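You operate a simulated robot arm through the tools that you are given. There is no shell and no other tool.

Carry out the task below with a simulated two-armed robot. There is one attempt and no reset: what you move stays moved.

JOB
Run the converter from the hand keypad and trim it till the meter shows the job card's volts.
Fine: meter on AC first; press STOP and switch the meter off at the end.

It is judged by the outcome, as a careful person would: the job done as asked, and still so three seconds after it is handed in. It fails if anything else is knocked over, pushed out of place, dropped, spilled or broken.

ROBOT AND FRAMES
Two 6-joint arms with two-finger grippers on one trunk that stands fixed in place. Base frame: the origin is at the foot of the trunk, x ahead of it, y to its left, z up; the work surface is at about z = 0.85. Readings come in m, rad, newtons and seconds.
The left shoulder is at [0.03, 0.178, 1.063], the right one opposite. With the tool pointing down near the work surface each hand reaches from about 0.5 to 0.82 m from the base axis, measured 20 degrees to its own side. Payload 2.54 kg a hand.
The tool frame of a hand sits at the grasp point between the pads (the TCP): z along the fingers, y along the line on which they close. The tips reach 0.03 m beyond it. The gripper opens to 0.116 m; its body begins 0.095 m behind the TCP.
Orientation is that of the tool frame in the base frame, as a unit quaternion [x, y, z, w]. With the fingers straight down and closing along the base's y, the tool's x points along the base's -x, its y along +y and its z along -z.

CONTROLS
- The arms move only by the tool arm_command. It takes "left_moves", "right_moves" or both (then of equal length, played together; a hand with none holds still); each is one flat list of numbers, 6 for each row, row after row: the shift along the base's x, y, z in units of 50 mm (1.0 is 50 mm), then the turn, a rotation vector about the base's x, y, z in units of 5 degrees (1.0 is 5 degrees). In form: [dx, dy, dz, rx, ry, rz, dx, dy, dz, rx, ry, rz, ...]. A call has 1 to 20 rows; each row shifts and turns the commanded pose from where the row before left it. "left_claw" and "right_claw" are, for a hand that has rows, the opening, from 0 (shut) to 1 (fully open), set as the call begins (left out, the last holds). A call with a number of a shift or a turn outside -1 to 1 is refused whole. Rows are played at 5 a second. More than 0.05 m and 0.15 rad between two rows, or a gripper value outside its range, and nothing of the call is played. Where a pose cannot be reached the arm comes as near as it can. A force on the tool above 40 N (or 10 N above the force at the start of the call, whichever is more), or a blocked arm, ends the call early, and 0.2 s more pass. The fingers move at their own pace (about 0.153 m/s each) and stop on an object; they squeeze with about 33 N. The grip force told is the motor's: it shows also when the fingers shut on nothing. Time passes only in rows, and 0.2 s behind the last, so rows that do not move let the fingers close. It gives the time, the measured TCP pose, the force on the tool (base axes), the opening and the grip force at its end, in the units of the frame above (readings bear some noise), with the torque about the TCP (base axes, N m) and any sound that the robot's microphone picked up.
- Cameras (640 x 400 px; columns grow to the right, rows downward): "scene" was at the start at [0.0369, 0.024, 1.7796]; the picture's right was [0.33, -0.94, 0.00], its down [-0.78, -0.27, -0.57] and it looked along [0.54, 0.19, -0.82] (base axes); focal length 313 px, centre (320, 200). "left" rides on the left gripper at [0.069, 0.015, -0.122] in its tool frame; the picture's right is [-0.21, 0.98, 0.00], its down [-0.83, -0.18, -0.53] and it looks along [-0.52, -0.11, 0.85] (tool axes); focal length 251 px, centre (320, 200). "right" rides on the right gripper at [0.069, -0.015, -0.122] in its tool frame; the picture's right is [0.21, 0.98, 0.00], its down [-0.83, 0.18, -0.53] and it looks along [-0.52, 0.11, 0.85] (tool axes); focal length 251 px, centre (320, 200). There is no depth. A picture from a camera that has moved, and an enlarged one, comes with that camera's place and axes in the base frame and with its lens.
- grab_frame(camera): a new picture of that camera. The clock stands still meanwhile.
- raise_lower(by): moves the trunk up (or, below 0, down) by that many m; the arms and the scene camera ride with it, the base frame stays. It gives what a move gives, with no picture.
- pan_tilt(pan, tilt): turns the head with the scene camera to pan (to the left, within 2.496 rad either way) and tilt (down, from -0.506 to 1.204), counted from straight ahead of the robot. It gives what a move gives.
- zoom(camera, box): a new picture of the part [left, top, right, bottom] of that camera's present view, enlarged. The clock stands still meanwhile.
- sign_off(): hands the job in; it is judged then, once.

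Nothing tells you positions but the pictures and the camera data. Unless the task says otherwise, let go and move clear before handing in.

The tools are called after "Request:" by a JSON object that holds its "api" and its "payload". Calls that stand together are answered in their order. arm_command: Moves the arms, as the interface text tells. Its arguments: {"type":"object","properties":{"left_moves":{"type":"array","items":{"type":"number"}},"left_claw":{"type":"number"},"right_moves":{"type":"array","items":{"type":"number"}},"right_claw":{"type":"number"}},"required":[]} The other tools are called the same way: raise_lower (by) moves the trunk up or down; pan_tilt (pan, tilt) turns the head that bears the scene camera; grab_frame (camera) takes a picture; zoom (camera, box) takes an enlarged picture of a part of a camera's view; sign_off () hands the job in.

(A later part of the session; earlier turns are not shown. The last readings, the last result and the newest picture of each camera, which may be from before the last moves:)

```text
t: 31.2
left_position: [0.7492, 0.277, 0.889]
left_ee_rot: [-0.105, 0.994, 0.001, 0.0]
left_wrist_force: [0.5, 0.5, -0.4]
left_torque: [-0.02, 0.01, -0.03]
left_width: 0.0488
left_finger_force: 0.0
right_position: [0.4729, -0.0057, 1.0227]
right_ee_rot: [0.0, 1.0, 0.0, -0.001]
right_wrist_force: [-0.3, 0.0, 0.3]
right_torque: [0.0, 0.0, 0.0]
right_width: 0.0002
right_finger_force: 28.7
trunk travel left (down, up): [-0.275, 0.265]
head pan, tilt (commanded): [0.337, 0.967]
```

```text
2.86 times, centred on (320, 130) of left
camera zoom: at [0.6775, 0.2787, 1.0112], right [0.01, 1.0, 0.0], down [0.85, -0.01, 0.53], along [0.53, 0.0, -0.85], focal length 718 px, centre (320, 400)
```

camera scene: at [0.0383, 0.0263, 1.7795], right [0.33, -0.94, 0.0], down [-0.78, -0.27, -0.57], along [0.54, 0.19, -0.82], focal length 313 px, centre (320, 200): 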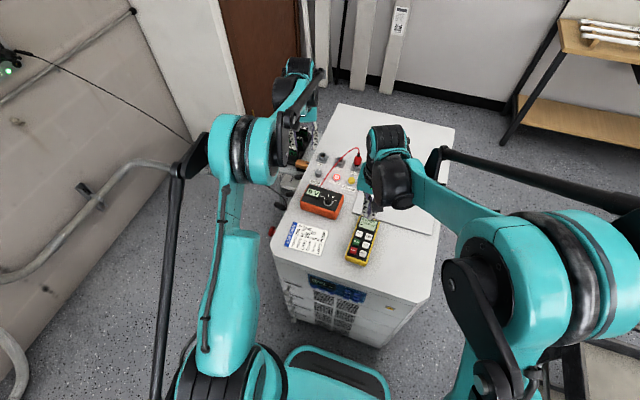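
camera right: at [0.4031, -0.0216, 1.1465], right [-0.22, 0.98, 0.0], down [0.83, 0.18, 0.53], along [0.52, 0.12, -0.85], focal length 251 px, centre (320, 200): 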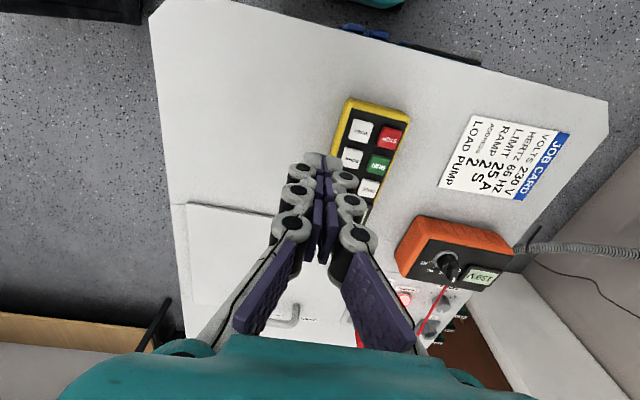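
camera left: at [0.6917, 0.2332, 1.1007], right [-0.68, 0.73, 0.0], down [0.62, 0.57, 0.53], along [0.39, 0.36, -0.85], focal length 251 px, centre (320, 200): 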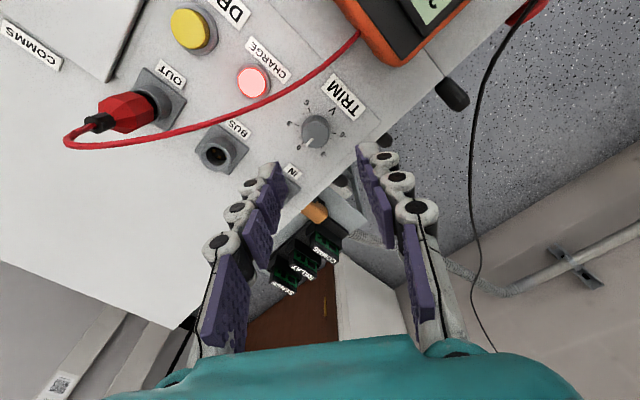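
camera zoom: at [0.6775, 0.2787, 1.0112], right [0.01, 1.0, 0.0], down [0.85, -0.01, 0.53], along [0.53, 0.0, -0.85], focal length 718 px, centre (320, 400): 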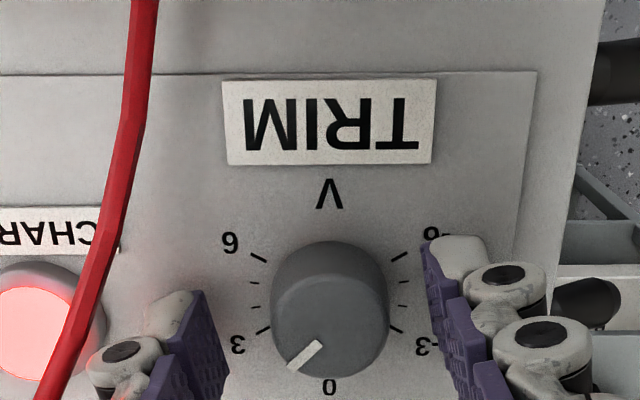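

Request:
{"api": "arm_command", "payload": {"left_moves": [-0.04, 0.04, 0, 0, 0, 0.96, 0, 0, 0, 0, 0, 0.96, 0, 0, 0, 0, 0, 0.96, 0, 0, 0, 0, 0, 0.96, 0, 0, 0, 0, 0, 0.96, 0, 0, 0, 0, 0, 0.96, 0, 0, 0, 0, 0, 0.96, 0, 0, 0, 0, 0, 0.96, 0, 0, 0, 0, 0, 0.96, 0, 0, 0, 0, 0, 0.96]}}

Request:
{"api": "zoom", "payload": {"camera": "scene", "box": [290, 120, 390, 210]}}

Request:
{"api": "zoom", "payload": {"camera": "left", "box": [220, 60, 420, 200]}}

```text
t: 33.4
left_position: [0.7452, 0.2789, 0.8899]
left_ee_rot: [-0.501, 0.865, 0.002, -0.001]
left_wrist_force: [-0.7, 0.0, -0.4]
left_torque: [0.03, 0.02, 0.01]
left_width: 0.0484
left_finger_force: 0.0
right_position: [0.4725, -0.005, 1.0224]
right_ee_rot: [0.0, 1.0, -0.001, 0.0]
right_wrist_force: [-0.4, 0.0, -0.1]
right_torque: [0.02, 0.05, -0.02]
right_width: 0.0
right_finger_force: 28.9
trunk travel left (down, up): [-0.275, 0.265]
head pan, tilt (commanded): [0.337, 0.967]
```

```text
4.44 times, centred on (340, 165) of scene
camera zoom: at [0.037, 0.0241, 1.7796], right [0.33, -0.94, 0.0], down [-0.78, -0.27, -0.57], along [0.54, 0.19, -0.82], focal length 1392 px, centre (231, 356)
```

zoom: 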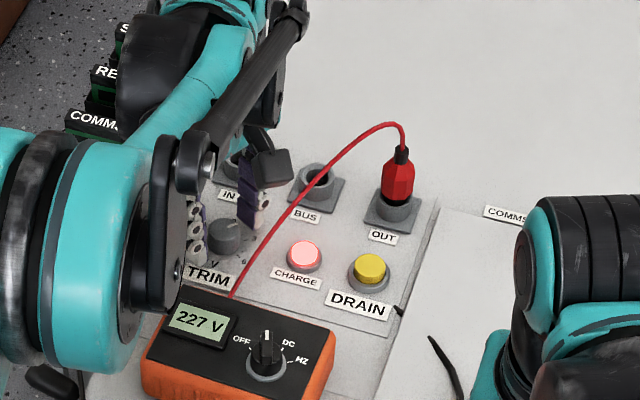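

```text
2.86 times, centred on (320, 130) of left
camera zoom: at [0.6982, 0.2283, 1.0118], right [-0.74, 0.67, 0.0], down [0.57, 0.62, 0.53], along [0.36, 0.4, -0.85], focal length 718 px, centre (320, 400)
```

zoom: 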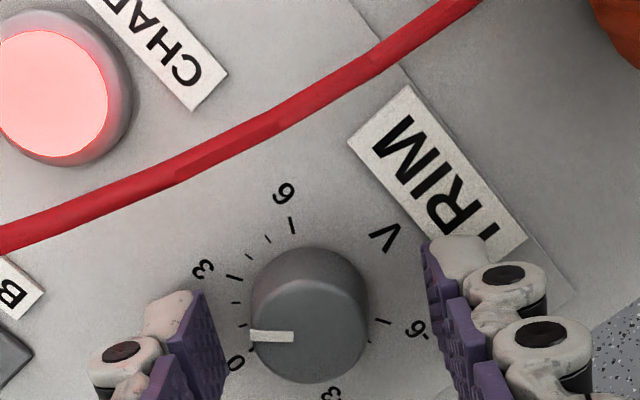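

Request:
{"api": "arm_command", "payload": {"left_moves": [0.03, -0.027, 0, 0, 0, 0]}}

Request:
{"api": "arm_command", "payload": {"left_moves": [0, 0, 0, 0, 0, 0, 0, 0, 0, 0, 0, 0], "left_claw": 0.0}}

Request:
{"api": "zoom", "payload": {"camera": "scene", "box": [290, 120, 390, 210]}}

```text
t: 33.8
left_position: [0.7479, 0.2795, 0.8897]
left_ee_rot: [-0.5, 0.866, 0.002, -0.001]
left_wrist_force: [0.7, -0.6, 0.1]
left_torque: [-0.01, 0.03, -0.01]
left_width: 0.0489
left_finger_force: 0.0
right_position: [0.4726, -0.005, 1.022]
right_ee_rot: [-0.001, 1.0, 0.0, 0.0]
right_wrist_force: [0.3, 0.0, 0.0]
right_torque: [0.0, 0.01, 0.01]
right_width: 0.0
right_finger_force: 28.8
trunk travel left (down, up): [-0.275, 0.265]
head pan, tilt (commanded): [0.337, 0.967]
```

```text
t: 34.4
left_position: [0.7484, 0.2781, 0.8915]
left_ee_rot: [-0.5, 0.866, 0.001, 0.001]
left_wrist_force: [9.5, -0.1, 6.8]
left_torque: [-0.01, -0.43, -0.04]
left_width: 0.0257
left_finger_force: 44.4
right_position: [0.4737, -0.0061, 1.0224]
right_ee_rot: [0.0, 1.0, 0.0, 0.0]
right_wrist_force: [0.1, -0.3, -0.8]
right_torque: [0.01, 0.01, -0.01]
right_width: 0.0
right_finger_force: 28.5
trunk travel left (down, up): [-0.275, 0.265]
head pan, tilt (commanded): [0.337, 0.967]
```

```text
4.44 times, centred on (340, 165) of scene
camera zoom: at [0.0375, 0.0236, 1.7797], right [0.33, -0.94, 0.0], down [-0.78, -0.27, -0.57], along [0.54, 0.19, -0.82], focal length 1392 px, centre (231, 356)
```

zoom: 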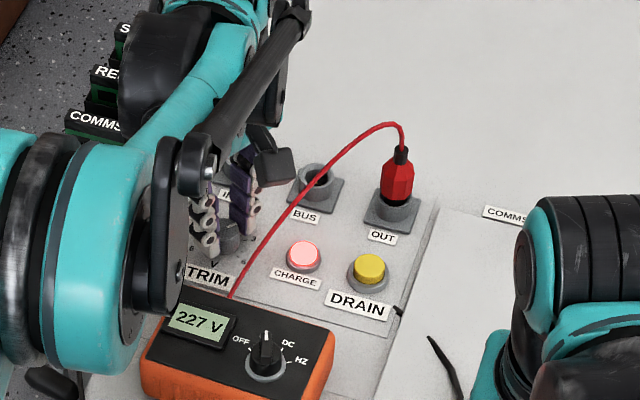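

Request:
{"api": "arm_command", "payload": {"left_moves": [0.02, 0, 0.006, 0, 0, -0.8, 0, 0, 0, 0, 0, -0.8, 0, 0, 0, 0, 0, -0.8]}}

Request:
{"api": "zoom", "payload": {"camera": "scene", "box": [290, 120, 390, 210]}}

```text
t: 35.2
left_position: [0.7471, 0.2785, 0.8899]
left_ee_rot: [-0.407, 0.914, 0.002, -0.001]
left_wrist_force: [1.5, -2.7, 7.2]
left_torque: [0.22, -0.27, -0.03]
left_width: 0.0258
left_finger_force: 44.8
right_position: [0.4721, -0.0043, 1.0221]
right_ee_rot: [0.0, 1.0, 0.0, 0.0]
right_wrist_force: [-0.4, -0.6, -0.2]
right_torque: [0.02, 0.04, -0.01]
right_width: 0.0
right_finger_force: 28.4
trunk travel left (down, up): [-0.275, 0.265]
head pan, tilt (commanded): [0.337, 0.967]
```

```text
4.44 times, centred on (340, 165) of scene
camera zoom: at [0.0361, 0.0233, 1.7797], right [0.33, -0.94, 0.0], down [-0.78, -0.27, -0.57], along [0.54, 0.19, -0.82], focal length 1392 px, centre (231, 356)
```

zoom: 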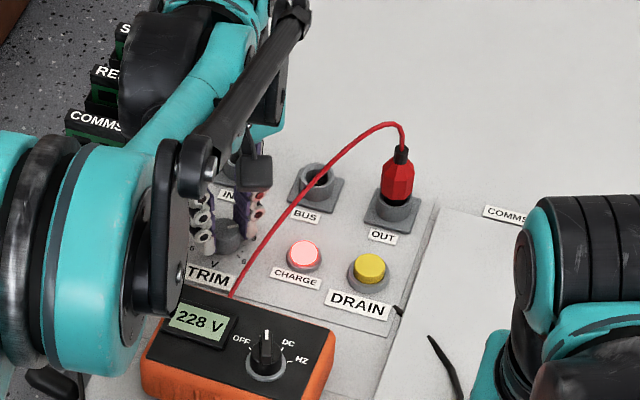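

228 V now, with little force. I'll keep turning.

Request:
{"api": "arm_command", "payload": {"left_moves": [0, 0, 0.005, 0, 0, -0.8, 0, 0, 0, 0, 0, -0.8, 0, 0, 0, 0, 0, -0.8, 0, 0, 0, 0, 0, -0.8]}}

Request:
{"api": "zoom", "payload": {"camera": "scene", "box": [290, 120, 390, 210]}}

```text
t: 36.2
left_position: [0.7481, 0.2786, 0.8909]
left_ee_rot: [-0.275, 0.961, 0.001, -0.001]
left_wrist_force: [-12.6, -4.8, -7.6]
left_torque: [-0.07, 0.29, -0.02]
left_width: 0.0257
left_finger_force: 44.9
right_position: [0.472, -0.0057, 1.0221]
right_ee_rot: [0.0, 1.0, 0.0, -0.001]
right_wrist_force: [0.9, 0.1, 0.3]
right_torque: [-0.01, -0.01, -0.06]
right_width: 0.0
right_finger_force: 29.0
trunk travel left (down, up): [-0.275, 0.265]
head pan, tilt (commanded): [0.337, 0.967]
```

```text
4.44 times, centred on (340, 165) of scene
camera zoom: at [0.0359, 0.0236, 1.7796], right [0.33, -0.94, 0.0], down [-0.78, -0.27, -0.57], along [0.54, 0.19, -0.82], focal length 1392 px, centre (231, 356)
```

zoom: 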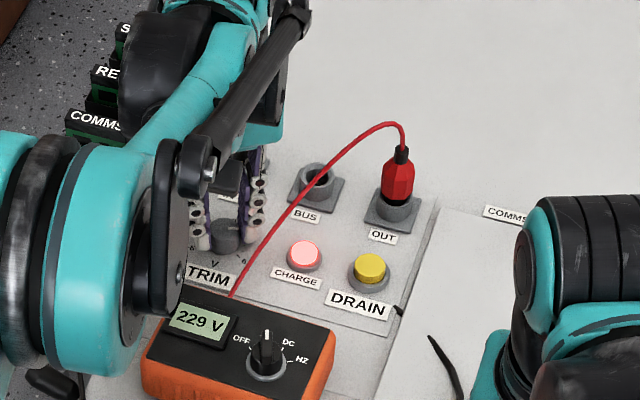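

Request:
{"api": "arm_command", "payload": {"left_moves": [-0.025, -0.005, -0.008, 0, 0, -0.8, 0, 0, 0, 0, 0, -0.8, 0, 0, 0, 0, 0, -0.8, 0, 0, 0, 0, 0, -0.8]}}

Request:
{"api": "zoom", "payload": {"camera": "scene", "box": [290, 120, 390, 210]}}

```text
t: 37.2
left_position: [0.7473, 0.2788, 0.8919]
left_ee_rot: [-0.139, 0.99, 0.002, 0.0]
left_wrist_force: [0.9, 1.9, 7.2]
left_torque: [-0.02, 0.14, 0.0]
left_width: 0.0257
left_finger_force: 44.7
right_position: [0.473, -0.0046, 1.0235]
right_ee_rot: [-0.001, 1.0, 0.0, 0.0]
right_wrist_force: [0.0, 0.5, 0.6]
right_torque: [0.01, 0.0, -0.01]
right_width: 0.0001
right_finger_force: 28.1
trunk travel left (down, up): [-0.275, 0.265]
head pan, tilt (commanded): [0.337, 0.967]
```

```text
4.44 times, centred on (340, 165) of scene
camera zoom: at [0.0363, 0.0241, 1.7797], right [0.33, -0.94, 0.0], down [-0.78, -0.27, -0.57], along [0.54, 0.19, -0.82], focal length 1392 px, centre (231, 356)
```

zoom: 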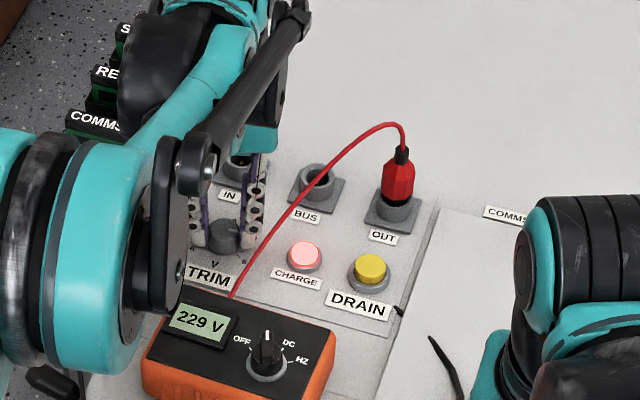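

Request:
{"api": "arm_command", "payload": {"left_moves": [0, 0, 0.004, 0, 0, -0.8]}}

Request:
{"api": "zoom", "payload": {"camera": "scene", "box": [310, 180, 350, 210]}}

Request:
{"api": "arm_command", "payload": {"left_moves": [0, 0, 0, 0, 0, -0.8, 0, 0, 0, 0, 0, -1]}}

Request:
{"api": "zoom", "payload": {"camera": "scene", "box": [290, 120, 390, 210]}}

Request:
{"api": "zoom", "payload": {"camera": "left", "box": [180, 40, 440, 220]}}

```text
t: 37.6
left_position: [0.7466, 0.2786, 0.8901]
left_ee_rot: [-0.104, 0.995, 0.001, 0.001]
left_wrist_force: [4.0, 3.0, 9.9]
left_torque: [0.18, -0.25, 0.02]
left_width: 0.0257
left_finger_force: 44.9
right_position: [0.4725, -0.0049, 1.0229]
right_ee_rot: [0.0, 1.0, 0.0, 0.0]
right_wrist_force: [0.6, 0.8, 0.4]
right_torque: [0.03, 0.0, -0.05]
right_width: 0.0
right_finger_force: 28.6
trunk travel left (down, up): [-0.275, 0.265]
head pan, tilt (commanded): [0.337, 0.967]
```

```text
13.33 times, centred on (330, 195) of scene
camera zoom: at [0.0363, 0.0241, 1.7797], right [0.33, -0.94, 0.0], down [-0.78, -0.27, -0.57], along [0.54, 0.19, -0.82], focal length 4175 px, centre (187, 267)
```

zoom: 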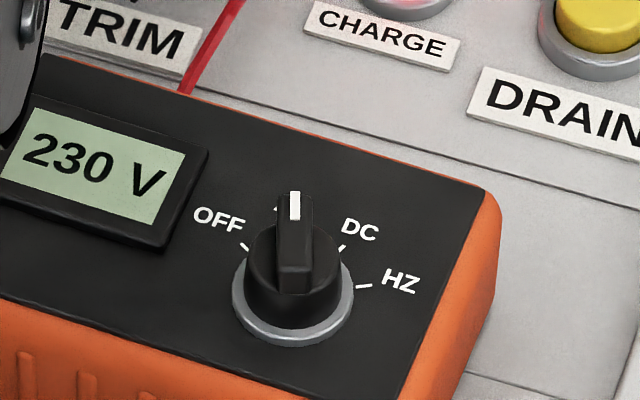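

```text
t: 38.2
left_position: [0.7477, 0.2804, 0.8914]
left_ee_rot: [-0.026, 1.0, 0.002, 0.001]
left_wrist_force: [8.3, 7.5, 16.4]
left_torque: [0.21, -0.46, -0.01]
left_width: 0.0256
left_finger_force: 45.1
right_position: [0.4724, -0.0053, 1.0237]
right_ee_rot: [0.0, 1.0, 0.001, 0.0]
right_wrist_force: [-0.1, 0.4, -1.6]
right_torque: [0.02, -0.01, 0.02]
right_width: 0.0
right_finger_force: 29.0
trunk travel left (down, up): [-0.275, 0.265]
head pan, tilt (commanded): [0.337, 0.967]
```

```text
4.44 times, centred on (340, 165) of scene
camera zoom: at [0.0358, 0.0242, 1.7798], right [0.33, -0.94, 0.0], down [-0.78, -0.27, -0.57], along [0.54, 0.19, -0.82], focal length 1392 px, centre (231, 356)
```

zoom: 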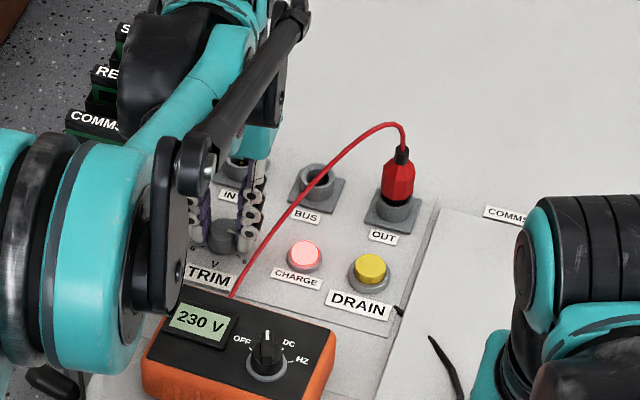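

```text
2.22 times, centred on (310, 130) of left
camera zoom: at [0.6767, 0.2917, 1.0121], right [0.16, 0.99, 0.0], down [0.83, -0.14, 0.54], along [0.53, -0.08, -0.84], focal length 559 px, centre (342, 356)
```

zoom: 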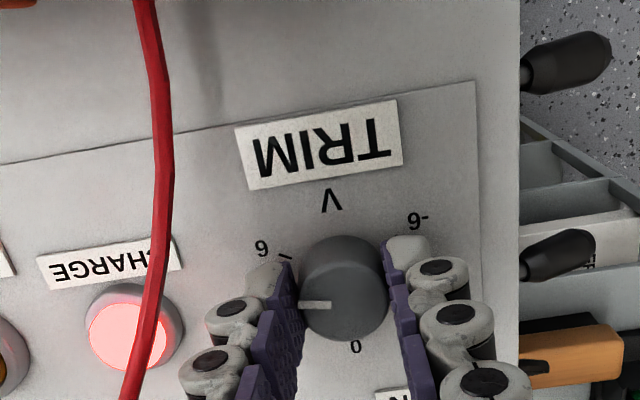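

It reads 230 V, and the knob should be near the middle of that reading's band. I'll release the knob, back straight up, and confirm the reading holds.

Request:
{"api": "arm_command", "payload": {"left_moves": [0.01, 0.005, 0.012, 0, 0, 0]}}

Request:
{"api": "arm_command", "payload": {"left_moves": [0, 0, 0, 0, 0, 0, 0, 0, 0, 0, 0, 0], "left_claw": 0.42}}

Request:
{"api": "arm_command", "payload": {"left_moves": [0, 0, 0.6, 0, 0, 0, 0, 0, 0.9, 0, 0, 0, 0, 0, 0.9, 0, 0, 0, 0, 0, 0.9, 0, 0, 0]}}

Request:
{"api": "zoom", "payload": {"camera": "scene", "box": [290, 140, 410, 270]}}

Request:
{"api": "zoom", "payload": {"camera": "left", "box": [160, 0, 400, 200]}}

```text
t: 38.6
left_position: [0.7469, 0.279, 0.8904]
left_ee_rot: [-0.026, 1.0, 0.002, 0.0]
left_wrist_force: [-0.8, 6.0, 5.1]
left_torque: [0.2, -0.96, 0.02]
left_width: 0.0259
left_finger_force: 44.9
right_position: [0.4716, -0.0045, 1.0231]
right_ee_rot: [0.0, 1.0, 0.0, 0.0]
right_wrist_force: [-0.5, 0.4, 1.2]
right_torque: [0.0, 0.02, -0.01]
right_width: 0.0
right_finger_force: 28.6
trunk travel left (down, up): [-0.275, 0.265]
head pan, tilt (commanded): [0.337, 0.967]
```

```text
t: 39.2
left_position: [0.7484, 0.2785, 0.8912]
left_ee_rot: [-0.027, 1.0, 0.001, 0.0]
left_wrist_force: [0.3, 0.2, 0.3]
left_torque: [0.01, -0.02, 0.0]
left_width: 0.0486
left_finger_force: 0.1
right_position: [0.4733, -0.0058, 1.0216]
right_ee_rot: [0.0, 1.0, 0.001, 0.0]
right_wrist_force: [-1.0, 0.6, -0.8]
right_torque: [0.01, 0.02, -0.02]
right_width: 0.0
right_finger_force: 28.3
trunk travel left (down, up): [-0.275, 0.265]
head pan, tilt (commanded): [0.337, 0.967]
```

```text
t: 40.2
left_position: [0.7481, 0.2786, 1.0569]
left_ee_rot: [-0.026, 1.0, 0.002, 0.001]
left_wrist_force: [-0.7, -0.7, 0.4]
left_torque: [0.01, -0.04, 0.02]
left_width: 0.0487
left_finger_force: 0.1
right_position: [0.4724, -0.0047, 1.0243]
right_ee_rot: [0.0, 1.0, 0.0, -0.001]
right_wrist_force: [0.5, 0.7, 0.4]
right_torque: [0.05, -0.01, 0.02]
right_width: 0.0001
right_finger_force: 29.0
trunk travel left (down, up): [-0.275, 0.265]
head pan, tilt (commanded): [0.337, 0.967]
```

```text
3.08 times, centred on (350, 205) of scene
camera zoom: at [0.0358, 0.0236, 1.7796], right [0.33, -0.94, 0.0], down [-0.78, -0.27, -0.57], along [0.54, 0.19, -0.82], focal length 964 px, centre (228, 185)
```

zoom: 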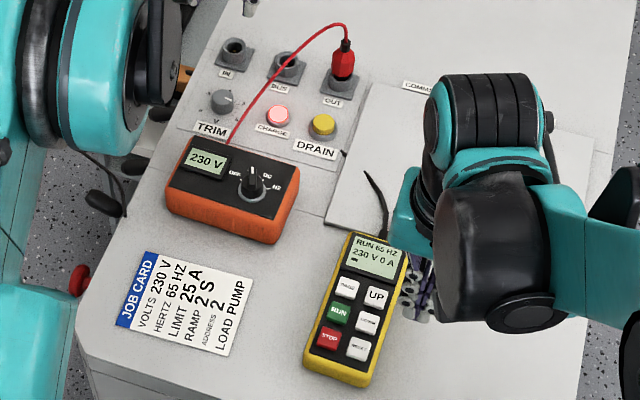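

```text
2.00 times, centred on (280, 100) of left
camera zoom: at [0.6777, 0.2903, 1.1784], right [0.16, 0.99, 0.0], down [0.83, -0.14, 0.53], along [0.53, -0.08, -0.85], focal length 503 px, centre (400, 400)
```

zoom: 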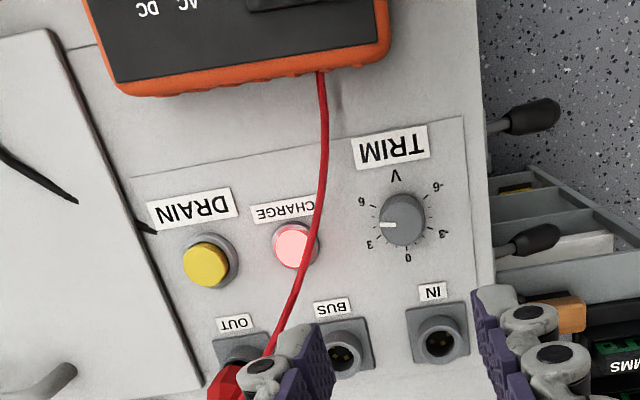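

230 V holds on both the meter and the keypad. Next I'll move the right hand over STOP, at about (0.473, 0.070).

Request:
{"api": "arm_command", "payload": {"right_moves": [0.01, 0.75, 0, 0, 0, 0, 0.01, 0.75, -0.4, 0, 0, 0, 0, 0, -0.6, 0, 0, 0, 0, 0, -0.4, 0, 0, 0]}}

Request:
{"api": "zoom", "payload": {"camera": "right", "box": [240, 60, 400, 200]}}

Request:
{"api": "zoom", "payload": {"camera": "scene", "box": [290, 160, 400, 270]}}

```text
t: 41.2
left_position: [0.7493, 0.2797, 1.0566]
left_ee_rot: [-0.026, 1.0, 0.0, 0.0]
left_wrist_force: [0.3, -0.1, -0.4]
left_torque: [-0.05, 0.06, 0.0]
left_width: 0.0488
left_finger_force: 0.0
right_position: [0.4758, 0.0704, 0.9513]
right_ee_rot: [0.0, 1.0, -0.001, 0.0]
right_wrist_force: [-0.5, -0.3, 0.1]
right_torque: [-0.02, 0.04, -0.01]
right_width: 0.0001
right_finger_force: 29.2
trunk travel left (down, up): [-0.275, 0.265]
head pan, tilt (commanded): [0.337, 0.967]
```

```text
2.86 times, centred on (320, 130) of right
camera zoom: at [0.4068, 0.0545, 1.0747], right [-0.21, 0.98, 0.0], down [0.83, 0.18, 0.53], along [0.52, 0.11, -0.85], focal length 718 px, centre (320, 400)
```

zoom: 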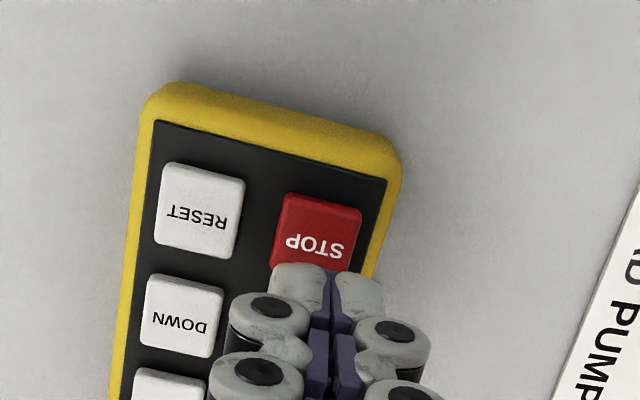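

```text
3.64 times, centred on (345, 215) of scene
camera zoom: at [0.0376, 0.0247, 1.7796], right [0.33, -0.94, 0.0], down [-0.78, -0.27, -0.57], along [0.54, 0.19, -0.82], focal length 1139 px, centre (229, 146)
```

zoom: 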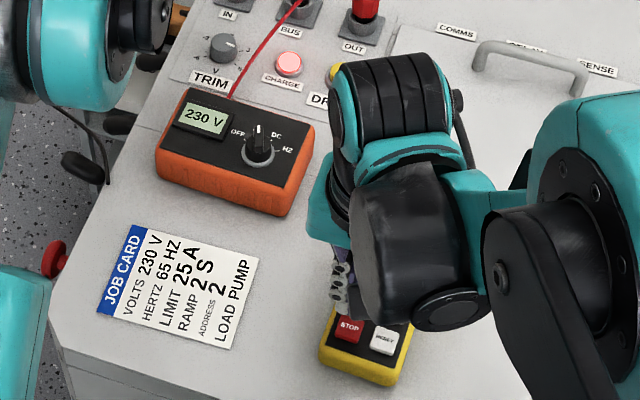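

Request:
{"api": "arm_command", "payload": {"right_moves": [-0.03, -0.03, -0.3, 0, 0, 0, 0, 0, -0.2, 0, 0, 0]}}

Request:
{"api": "zoom", "payload": {"camera": "right", "box": [240, 60, 400, 200]}}

Request:
{"api": "zoom", "payload": {"camera": "scene", "box": [330, 210, 400, 270]}}

```text
t: 41.8
left_position: [0.7476, 0.2788, 1.0553]
left_ee_rot: [-0.027, 1.0, 0.001, 0.001]
left_wrist_force: [0.6, -0.2, 0.8]
left_torque: [-0.02, 0.01, 0.02]
left_width: 0.0486
left_finger_force: 0.0
right_position: [0.474, 0.0673, 0.9264]
right_ee_rot: [0.0, 1.0, 0.0, 0.0]
right_wrist_force: [-0.4, -0.3, -0.3]
right_torque: [0.04, 0.01, -0.02]
right_width: 0.0
right_finger_force: 28.1
trunk travel left (down, up): [-0.275, 0.265]
head pan, tilt (commanded): [0.337, 0.967]
```

```text
2.86 times, centred on (320, 130) of right
camera zoom: at [0.4052, 0.0515, 1.0505], right [-0.21, 0.98, 0.0], down [0.83, 0.18, 0.53], along [0.52, 0.11, -0.85], focal length 718 px, centre (320, 400)
```

zoom: 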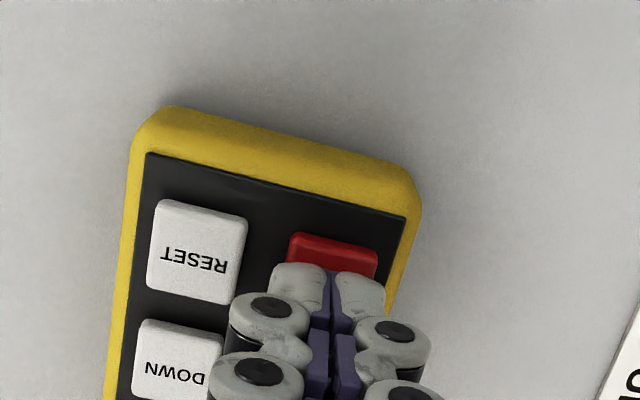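

```text
6.67 times, centred on (365, 240) of scene
camera zoom: at [0.0369, 0.024, 1.7796], right [0.33, -0.94, 0.0], down [-0.78, -0.27, -0.57], along [0.54, 0.19, -0.82], focal length 2088 px, centre (20, -67)
```

zoom: 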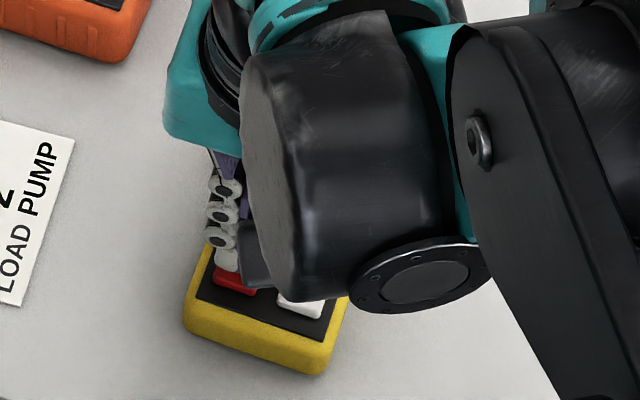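

Request:
{"api": "arm_command", "payload": {"right_moves": [0, 0.025, -0.08, 0, 0, 0, 0, 0, -0.07, 0, 0, 0]}}

Request:
{"api": "arm_command", "payload": {"right_moves": [0, 0, -0.05, 0, 0, 0]}}

```text
t: 42.4
left_position: [0.7487, 0.2782, 1.0567]
left_ee_rot: [-0.027, 1.0, 0.002, 0.001]
left_wrist_force: [-0.2, -0.2, 0.2]
left_torque: [-0.01, 0.04, 0.0]
left_width: 0.0486
left_finger_force: 0.2
right_position: [0.4748, 0.0683, 0.9194]
right_ee_rot: [0.0, 1.0, 0.0, 0.0]
right_wrist_force: [-0.3, -0.8, 0.3]
right_torque: [-0.03, -0.01, 0.01]
right_width: 0.006
right_finger_force: 28.9
trunk travel left (down, up): [-0.275, 0.265]
head pan, tilt (commanded): [0.337, 0.967]
```

```text
t: 42.8
left_position: [0.749, 0.2781, 1.0567]
left_ee_rot: [-0.026, 1.0, 0.001, 0.001]
left_wrist_force: [-0.4, 0.8, -0.3]
left_torque: [-0.02, -0.02, 0.02]
left_width: 0.0482
left_finger_force: 0.1
right_position: [0.4754, 0.0677, 0.9176]
right_ee_rot: [0.001, 1.0, 0.0, -0.001]
right_wrist_force: [0.7, -0.1, 2.8]
right_torque: [-0.03, 0.04, -0.02]
right_width: 0.0061
right_finger_force: 28.7
trunk travel left (down, up): [-0.275, 0.265]
head pan, tilt (commanded): [0.337, 0.967]
heard: click
```

STOP clicked. I'll lift the right hand clear and check the screens.

Request:
{"api": "arm_command", "payload": {"right_moves": [0, 0, 0.4, 0, 0, 0, 0, 0, 0.9, 0, 0, 0, 0, -0.7, 0.5, 0, 0, 0, 0, -0.9, 0.3, 0, 0, 0, 0, -0.9, 0.3, 0, 0, 0, 0, -0.9, 0.3, 0, 0, 0, 0, -0.5, 0.3, 0, 0, 0]}}

Request:
{"api": "zoom", "payload": {"camera": "scene", "box": [290, 140, 410, 270]}}

Request:
{"api": "grab_frame", "payload": {"camera": "scene"}}

```text
t: 44.4
left_position: [0.7472, 0.2785, 1.0551]
left_ee_rot: [-0.027, 1.0, 0.002, 0.0]
left_wrist_force: [0.1, 0.2, 1.3]
left_torque: [0.01, -0.04, 0.0]
left_width: 0.0487
left_finger_force: 0.0
right_position: [0.4756, -0.1267, 1.069]
right_ee_rot: [-0.001, 1.0, 0.0, 0.0]
right_wrist_force: [-0.5, 0.1, 0.2]
right_torque: [0.04, 0.01, 0.0]
right_width: 0.0
right_finger_force: 28.8
trunk travel left (down, up): [-0.275, 0.265]
head pan, tilt (commanded): [0.337, 0.967]
```

```text
3.08 times, centred on (350, 205) of scene
camera zoom: at [0.0362, 0.0235, 1.7796], right [0.33, -0.94, 0.0], down [-0.78, -0.27, -0.57], along [0.54, 0.19, -0.82], focal length 964 px, centre (228, 185)
```

zoom: 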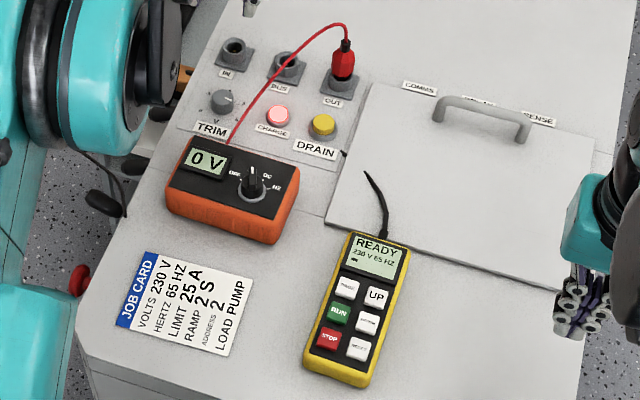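

```text
taken
camera scene: at [0.0362, 0.0235, 1.7796], right [0.33, -0.94, 0.0], down [-0.78, -0.27, -0.57], along [0.54, 0.19, -0.82], focal length 313 px, centre (320, 200)
```

scene: 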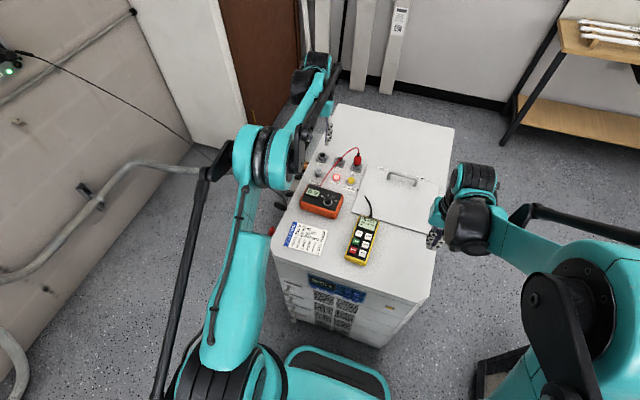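

The converter is stopped: the keypad shows READY and the meter 0 V. I'll bring the left hand back over the meter dial at yaw 20° to switch it off.

Request:
{"api": "arm_command", "payload": {"left_moves": [-0.7, -0.415, -0.05, 0, 0, 0.85, -0.7, -0.415, -0.05, 0, 0, 0.85, -0.7, -0.415, -0.1, 0, 0, 0.85, -0.7, -0.415, -0.2, 0, 0, 0.85], "left_claw": 0.45}}

Request:
{"api": "zoom", "payload": {"camera": "left", "box": [220, 40, 420, 180]}}

Request:
{"api": "zoom", "payload": {"camera": "scene", "box": [290, 160, 370, 220]}}

```text
t: 45.4
left_position: [0.6048, 0.1928, 1.0373]
left_ee_rot: [-0.175, 0.985, 0.002, 0.0]
left_wrist_force: [-1.1, -0.7, 0.0]
left_torque: [-0.01, -0.03, -0.03]
left_width: 0.0522
left_finger_force: 0.0
right_position: [0.4745, -0.1263, 1.0675]
right_ee_rot: [0.001, 1.0, 0.0, 0.0]
right_wrist_force: [0.2, -0.2, 0.7]
right_torque: [0.03, 0.01, 0.0]
right_width: 0.0
right_finger_force: 28.5
trunk travel left (down, up): [-0.275, 0.265]
head pan, tilt (commanded): [0.337, 0.967]
```

```text
2.86 times, centred on (320, 110) of left
camera zoom: at [0.5348, 0.1838, 1.1582], right [-0.13, 0.99, 0.0], down [0.84, 0.11, 0.53], along [0.53, 0.07, -0.85], focal length 718 px, centre (320, 457)
```

zoom: 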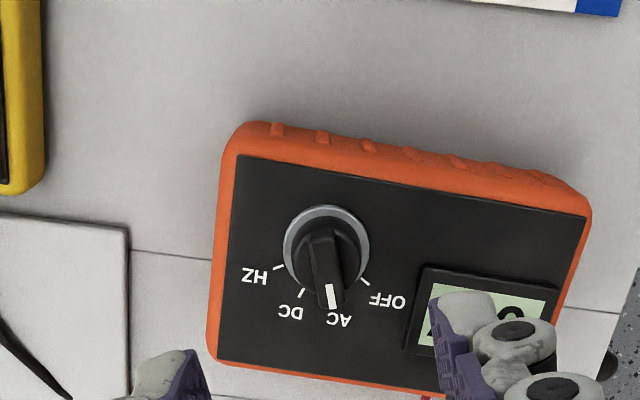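

```text
6.67 times, centred on (330, 190) of scene
camera zoom: at [0.0356, 0.0233, 1.7796], right [0.33, -0.94, 0.0], down [-0.78, -0.27, -0.57], along [0.54, 0.19, -0.82], focal length 2088 px, centre (253, 267)
```

zoom: 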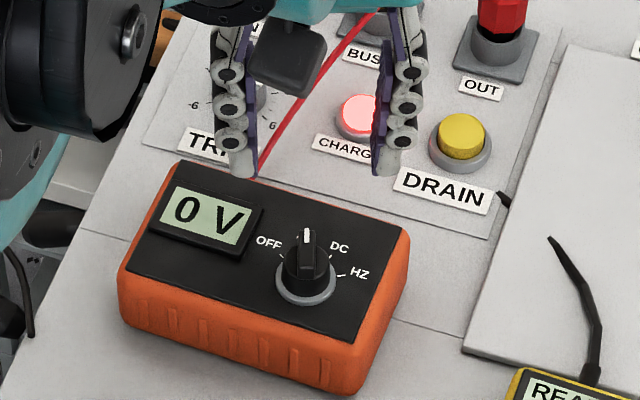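

Request:
{"api": "arm_command", "payload": {"left_moves": [0.045, 0.055, -0.6, 0, 0, 0, 0, 0, -0.6, 0, 0, 0]}}

Request:
{"api": "zoom", "payload": {"camera": "left", "box": [220, 60, 420, 200]}}

```text
t: 46.0
left_position: [0.6096, 0.1984, 0.9734]
left_ee_rot: [-0.174, 0.985, 0.001, -0.001]
left_wrist_force: [-1.2, -0.3, 0.6]
left_torque: [-0.03, 0.01, -0.03]
left_width: 0.0522
left_finger_force: 0.0
right_position: [0.4752, -0.1261, 1.0681]
right_ee_rot: [0.0, 1.0, 0.0, 0.001]
right_wrist_force: [0.2, -0.5, -0.2]
right_torque: [-0.02, 0.02, 0.0]
right_width: 0.0
right_finger_force: 28.2
trunk travel left (down, up): [-0.275, 0.265]
head pan, tilt (commanded): [0.337, 0.967]
```

```text
2.86 times, centred on (320, 130) of left
camera zoom: at [0.539, 0.1898, 1.0951], right [-0.13, 0.99, 0.0], down [0.84, 0.11, 0.53], along [0.53, 0.07, -0.85], focal length 718 px, centre (320, 400)
```

zoom: 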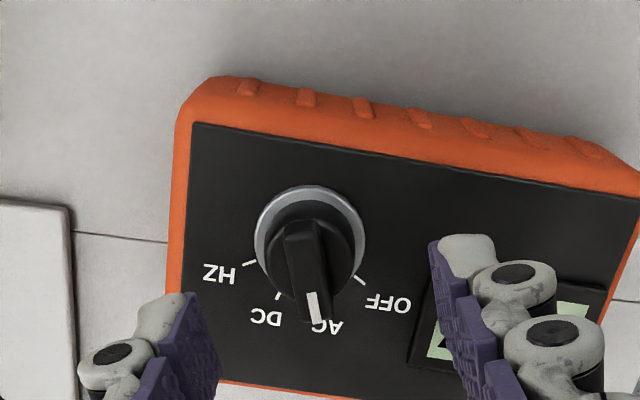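

Request:
{"api": "arm_command", "payload": {"left_moves": [-0.02, -0.03, -0.36, 0, 0, 0, 0, 0, -0.36, 0, 0, 0]}}

Request:
{"api": "zoom", "payload": {"camera": "left", "box": [220, 60, 420, 200]}}

```text
t: 46.6
left_position: [0.6091, 0.1984, 0.9381]
left_ee_rot: [-0.173, 0.985, 0.002, 0.0]
left_wrist_force: [-0.7, 0.9, 1.1]
left_torque: [0.0, 0.02, 0.01]
left_width: 0.0521
left_finger_force: 0.1
right_position: [0.4752, -0.1261, 1.0665]
right_ee_rot: [0.001, 1.0, 0.001, 0.001]
right_wrist_force: [-0.2, 0.1, -0.2]
right_torque: [-0.02, 0.0, -0.02]
right_width: 0.0
right_finger_force: 29.2
trunk travel left (down, up): [-0.275, 0.265]
head pan, tilt (commanded): [0.337, 0.967]
```

```text
2.86 times, centred on (320, 130) of left
camera zoom: at [0.5387, 0.1891, 1.0599], right [-0.13, 0.99, 0.0], down [0.84, 0.11, 0.53], along [0.53, 0.07, -0.85], focal length 718 px, centre (320, 400)
```

zoom: 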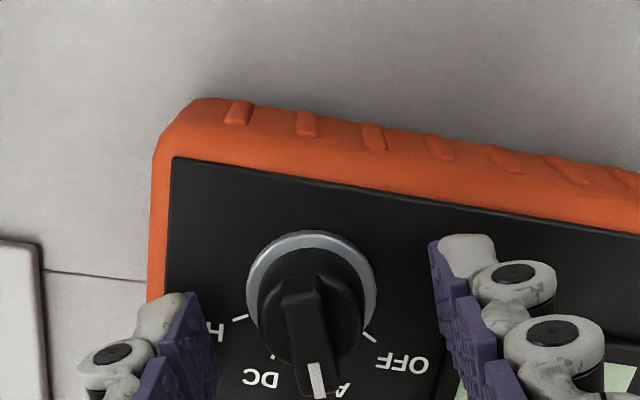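

Request:
{"api": "arm_command", "payload": {"left_moves": [-0.01, -0.02, 0, 0, 0, 0]}}

Request:
{"api": "arm_command", "payload": {"left_moves": [0, 0, 0, 0, 0, 0, 0, 0, 0, 0, 0, 0], "left_claw": 0.0}}

Request:
{"api": "zoom", "payload": {"camera": "left", "box": [220, 60, 420, 200]}}

Request:
{"api": "zoom", "payload": {"camera": "scene", "box": [290, 160, 370, 220]}}

```text
t: 47.0
left_position: [0.6074, 0.197, 0.939]
left_ee_rot: [-0.173, 0.985, 0.001, 0.0]
left_wrist_force: [-0.3, 0.6, -0.3]
left_torque: [0.03, 0.01, 0.0]
left_width: 0.052
left_finger_force: 0.1
right_position: [0.4754, -0.1256, 1.0663]
right_ee_rot: [0.0, 1.0, 0.0, 0.0]
right_wrist_force: [0.5, -0.8, 0.6]
right_torque: [-0.01, 0.01, 0.06]
right_width: 0.0
right_finger_force: 29.2
trunk travel left (down, up): [-0.275, 0.265]
head pan, tilt (commanded): [0.337, 0.967]
```

```text
t: 47.6
left_position: [0.6069, 0.196, 0.9384]
left_ee_rot: [-0.174, 0.985, 0.002, -0.001]
left_wrist_force: [-0.8, -2.5, 0.1]
left_torque: [-0.08, -0.02, -0.03]
left_width: 0.0233
left_finger_force: 32.6
right_position: [0.4744, -0.127, 1.0679]
right_ee_rot: [0.0, 1.0, 0.001, 0.0]
right_wrist_force: [-0.3, -0.2, -0.7]
right_torque: [-0.01, 0.01, 0.04]
right_width: 0.0
right_finger_force: 28.6
trunk travel left (down, up): [-0.275, 0.265]
head pan, tilt (commanded): [0.337, 0.967]
```

```text
2.86 times, centred on (320, 130) of left
camera zoom: at [0.5374, 0.1875, 1.0603], right [-0.13, 0.99, 0.0], down [0.84, 0.11, 0.53], along [0.53, 0.07, -0.85], focal length 718 px, centre (320, 400)
```

zoom: 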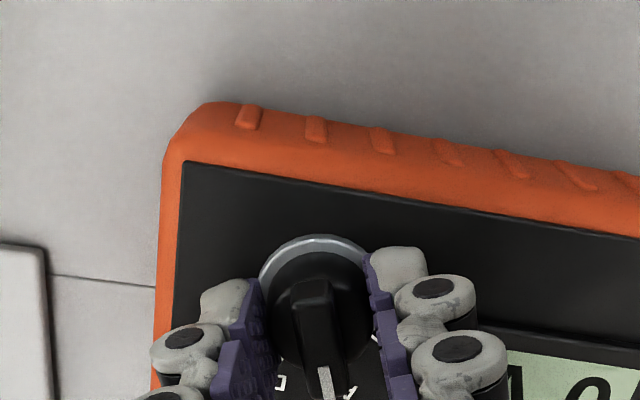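

```text
6.67 times, centred on (330, 190) of scene
camera zoom: at [0.0368, 0.0234, 1.7796], right [0.33, -0.94, 0.0], down [-0.78, -0.27, -0.57], along [0.54, 0.19, -0.82], focal length 2088 px, centre (253, 267)
```

zoom: 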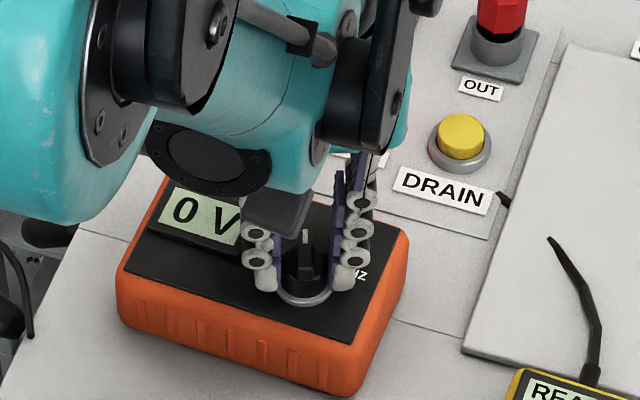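

The dial is gripped and the meter hasn't shifted. I'll press down as before, then turn counter-clockwise to OFF.

Request:
{"api": "arm_command", "payload": {"left_moves": [0.01, 0, -0.045, 0, 0, 0, 0, 0, 0, 0, 0, 0]}}

```text
t: 48.2
left_position: [0.6077, 0.196, 0.938]
left_ee_rot: [-0.173, 0.985, 0.002, 0.001]
left_wrist_force: [4.3, -2.1, 25.0]
left_torque: [-0.32, 0.58, 0.04]
left_width: 0.0231
left_finger_force: 33.0
right_position: [0.474, -0.1268, 1.0675]
right_ee_rot: [0.0, 1.0, 0.0, 0.001]
right_wrist_force: [0.0, -0.6, -0.3]
right_torque: [0.0, 0.01, 0.01]
right_width: 0.0
right_finger_force: 28.6
trunk travel left (down, up): [-0.275, 0.265]
head pan, tilt (commanded): [0.337, 0.967]
```

Request:
{"api": "arm_command", "payload": {"left_moves": [0, 0, 0, 0, 0, 0.7, 0, 0, 0, 0, 0, 0.7, 0, 0, 0, 0, 0, 0.7]}}

Request:
{"api": "zoom", "payload": {"camera": "left", "box": [220, 60, 420, 200]}}

Request:
{"api": "zoom", "payload": {"camera": "scene", "box": [290, 160, 370, 220]}}

```text
t: 49.0
left_position: [0.6095, 0.1956, 0.9385]
left_ee_rot: [-0.264, 0.965, 0.002, 0.001]
left_wrist_force: [4.8, 3.3, 30.2]
left_torque: [-0.01, 0.07, -0.01]
left_width: 0.0229
left_finger_force: 33.1
right_position: [0.4735, -0.1267, 1.0689]
right_ee_rot: [0.001, 1.0, 0.001, 0.001]
right_wrist_force: [-0.8, -0.1, 0.2]
right_torque: [-0.03, -0.01, 0.01]
right_width: 0.0
right_finger_force: 28.0
trunk travel left (down, up): [-0.275, 0.265]
head pan, tilt (commanded): [0.337, 0.967]
```

```text
2.86 times, centred on (320, 130) of left
camera zoom: at [0.54, 0.1744, 1.06], right [-0.31, 0.95, 0.0], down [0.8, 0.26, 0.54], along [0.51, 0.17, -0.84], focal length 718 px, centre (320, 400)
```

zoom: 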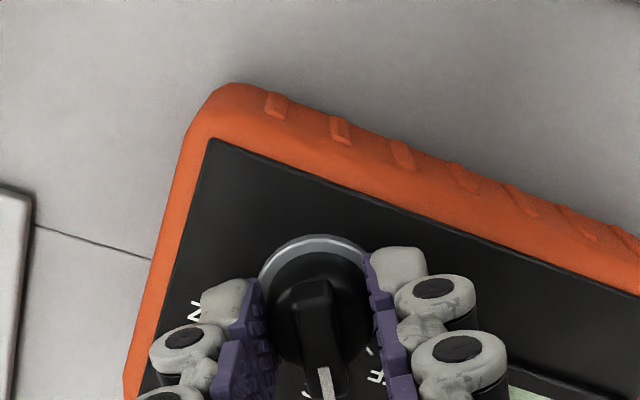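

```text
6.67 times, centred on (330, 190) of scene
camera zoom: at [0.0343, 0.0234, 1.7798], right [0.33, -0.94, 0.0], down [-0.78, -0.27, -0.57], along [0.54, 0.19, -0.82], focal length 2088 px, centre (253, 267)
```

zoom: 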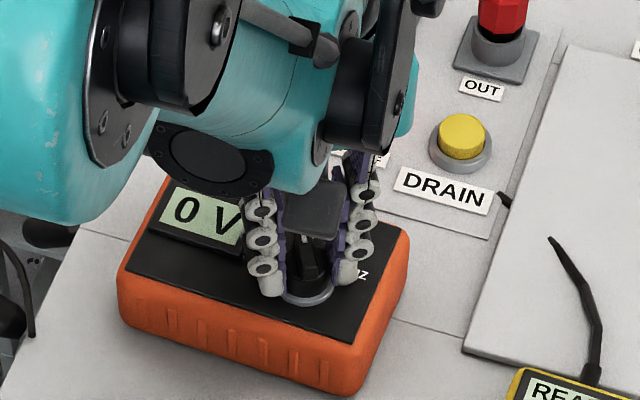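

The meter is holding still and only the dial is moving. I'll continue.

Request:
{"api": "arm_command", "payload": {"left_moves": [0.01, 0, 0.006, 0, 0, 0.7, 0, 0, 0, 0, 0, 0.7, 0, 0, 0, 0, 0, 0.7]}}

Request:
{"api": "zoom", "payload": {"camera": "left", "box": [220, 60, 420, 200]}}

Request:
{"api": "zoom", "payload": {"camera": "scene", "box": [290, 160, 370, 220]}}

```text
t: 49.8
left_position: [0.6078, 0.1969, 0.9381]
left_ee_rot: [-0.351, 0.936, 0.001, 0.001]
left_wrist_force: [0.2, 4.6, 21.1]
left_torque: [0.48, -0.34, 0.03]
left_width: 0.0233
left_finger_force: 33.0
right_position: [0.4736, -0.1257, 1.0685]
right_ee_rot: [-0.001, 1.0, 0.0, 0.001]
right_wrist_force: [0.3, 0.0, 0.2]
right_torque: [0.01, -0.01, 0.0]
right_width: 0.0
right_finger_force: 28.2
trunk travel left (down, up): [-0.275, 0.265]
head pan, tilt (commanded): [0.337, 0.967]
```

```text
2.86 times, centred on (320, 130) of left
camera zoom: at [0.5454, 0.1627, 1.06], right [-0.48, 0.88, 0.0], down [0.74, 0.4, 0.53], along [0.47, 0.26, -0.84], focal length 718 px, centre (320, 400)
```

zoom: 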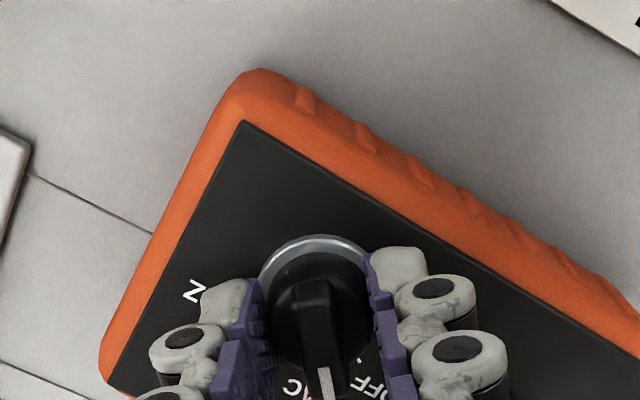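

```text
6.67 times, centred on (330, 190) of scene
camera zoom: at [0.0345, 0.0239, 1.7797], right [0.33, -0.94, 0.0], down [-0.78, -0.27, -0.57], along [0.54, 0.19, -0.82], focal length 2088 px, centre (253, 267)
```

zoom: 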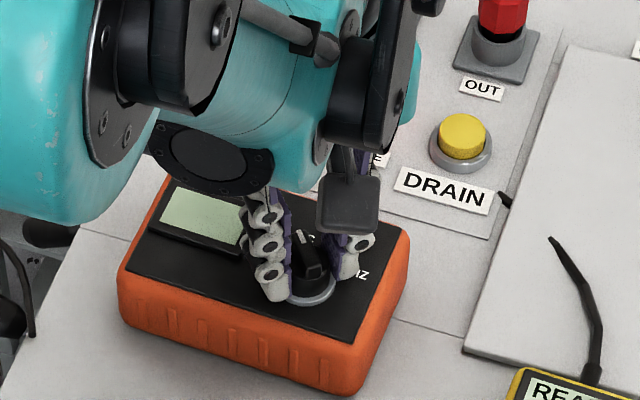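

The screen is blank, so it's past the halfway point to OFF. I'll turn it fully to the OFF detent.

Request:
{"api": "arm_command", "payload": {"left_moves": [0, 0.005, -0.004, 0, 0, 0.7, 0, 0, 0, 0, 0, 0.7, 0, 0, 0, 0, 0, 0.7, 0, 0, 0, 0, 0, 0.7, 0, 0, 0, 0, 0, 0.7]}}

Request:
{"api": "zoom", "payload": {"camera": "left", "box": [220, 60, 420, 200]}}

Request:
{"api": "zoom", "payload": {"camera": "scene", "box": [290, 160, 370, 220]}}

```text
t: 51.0
left_position: [0.6091, 0.1962, 0.9382]
left_ee_rot: [-0.489, 0.872, 0.0, 0.0]
left_wrist_force: [-3.2, -0.2, 12.8]
left_torque: [0.15, -0.02, 0.0]
left_width: 0.023
left_finger_force: 32.7
right_position: [0.4745, -0.1271, 1.0679]
right_ee_rot: [0.0, 1.0, 0.0, 0.001]
right_wrist_force: [-0.4, -1.1, 0.3]
right_torque: [0.01, -0.01, 0.0]
right_width: 0.0
right_finger_force: 28.6
trunk travel left (down, up): [-0.275, 0.265]
head pan, tilt (commanded): [0.337, 0.967]
```

```text
2.86 times, centred on (320, 130) of left
camera zoom: at [0.5588, 0.1458, 1.06], right [-0.72, 0.69, 0.0], down [0.59, 0.61, 0.53], along [0.37, 0.39, -0.85], focal length 718 px, centre (320, 400)
```

zoom: 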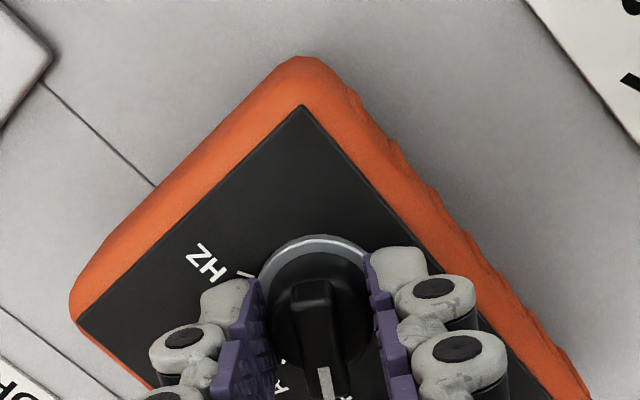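

```text
6.67 times, centred on (330, 190) of scene
camera zoom: at [0.0349, 0.0234, 1.7797], right [0.33, -0.94, 0.0], down [-0.78, -0.27, -0.57], along [0.54, 0.19, -0.82], focal length 2088 px, centre (253, 267)
```

zoom: 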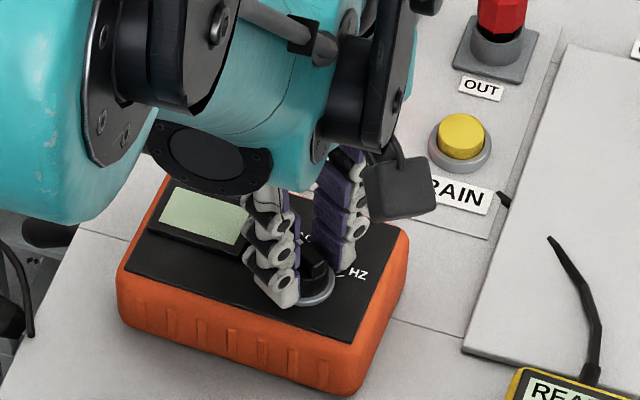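

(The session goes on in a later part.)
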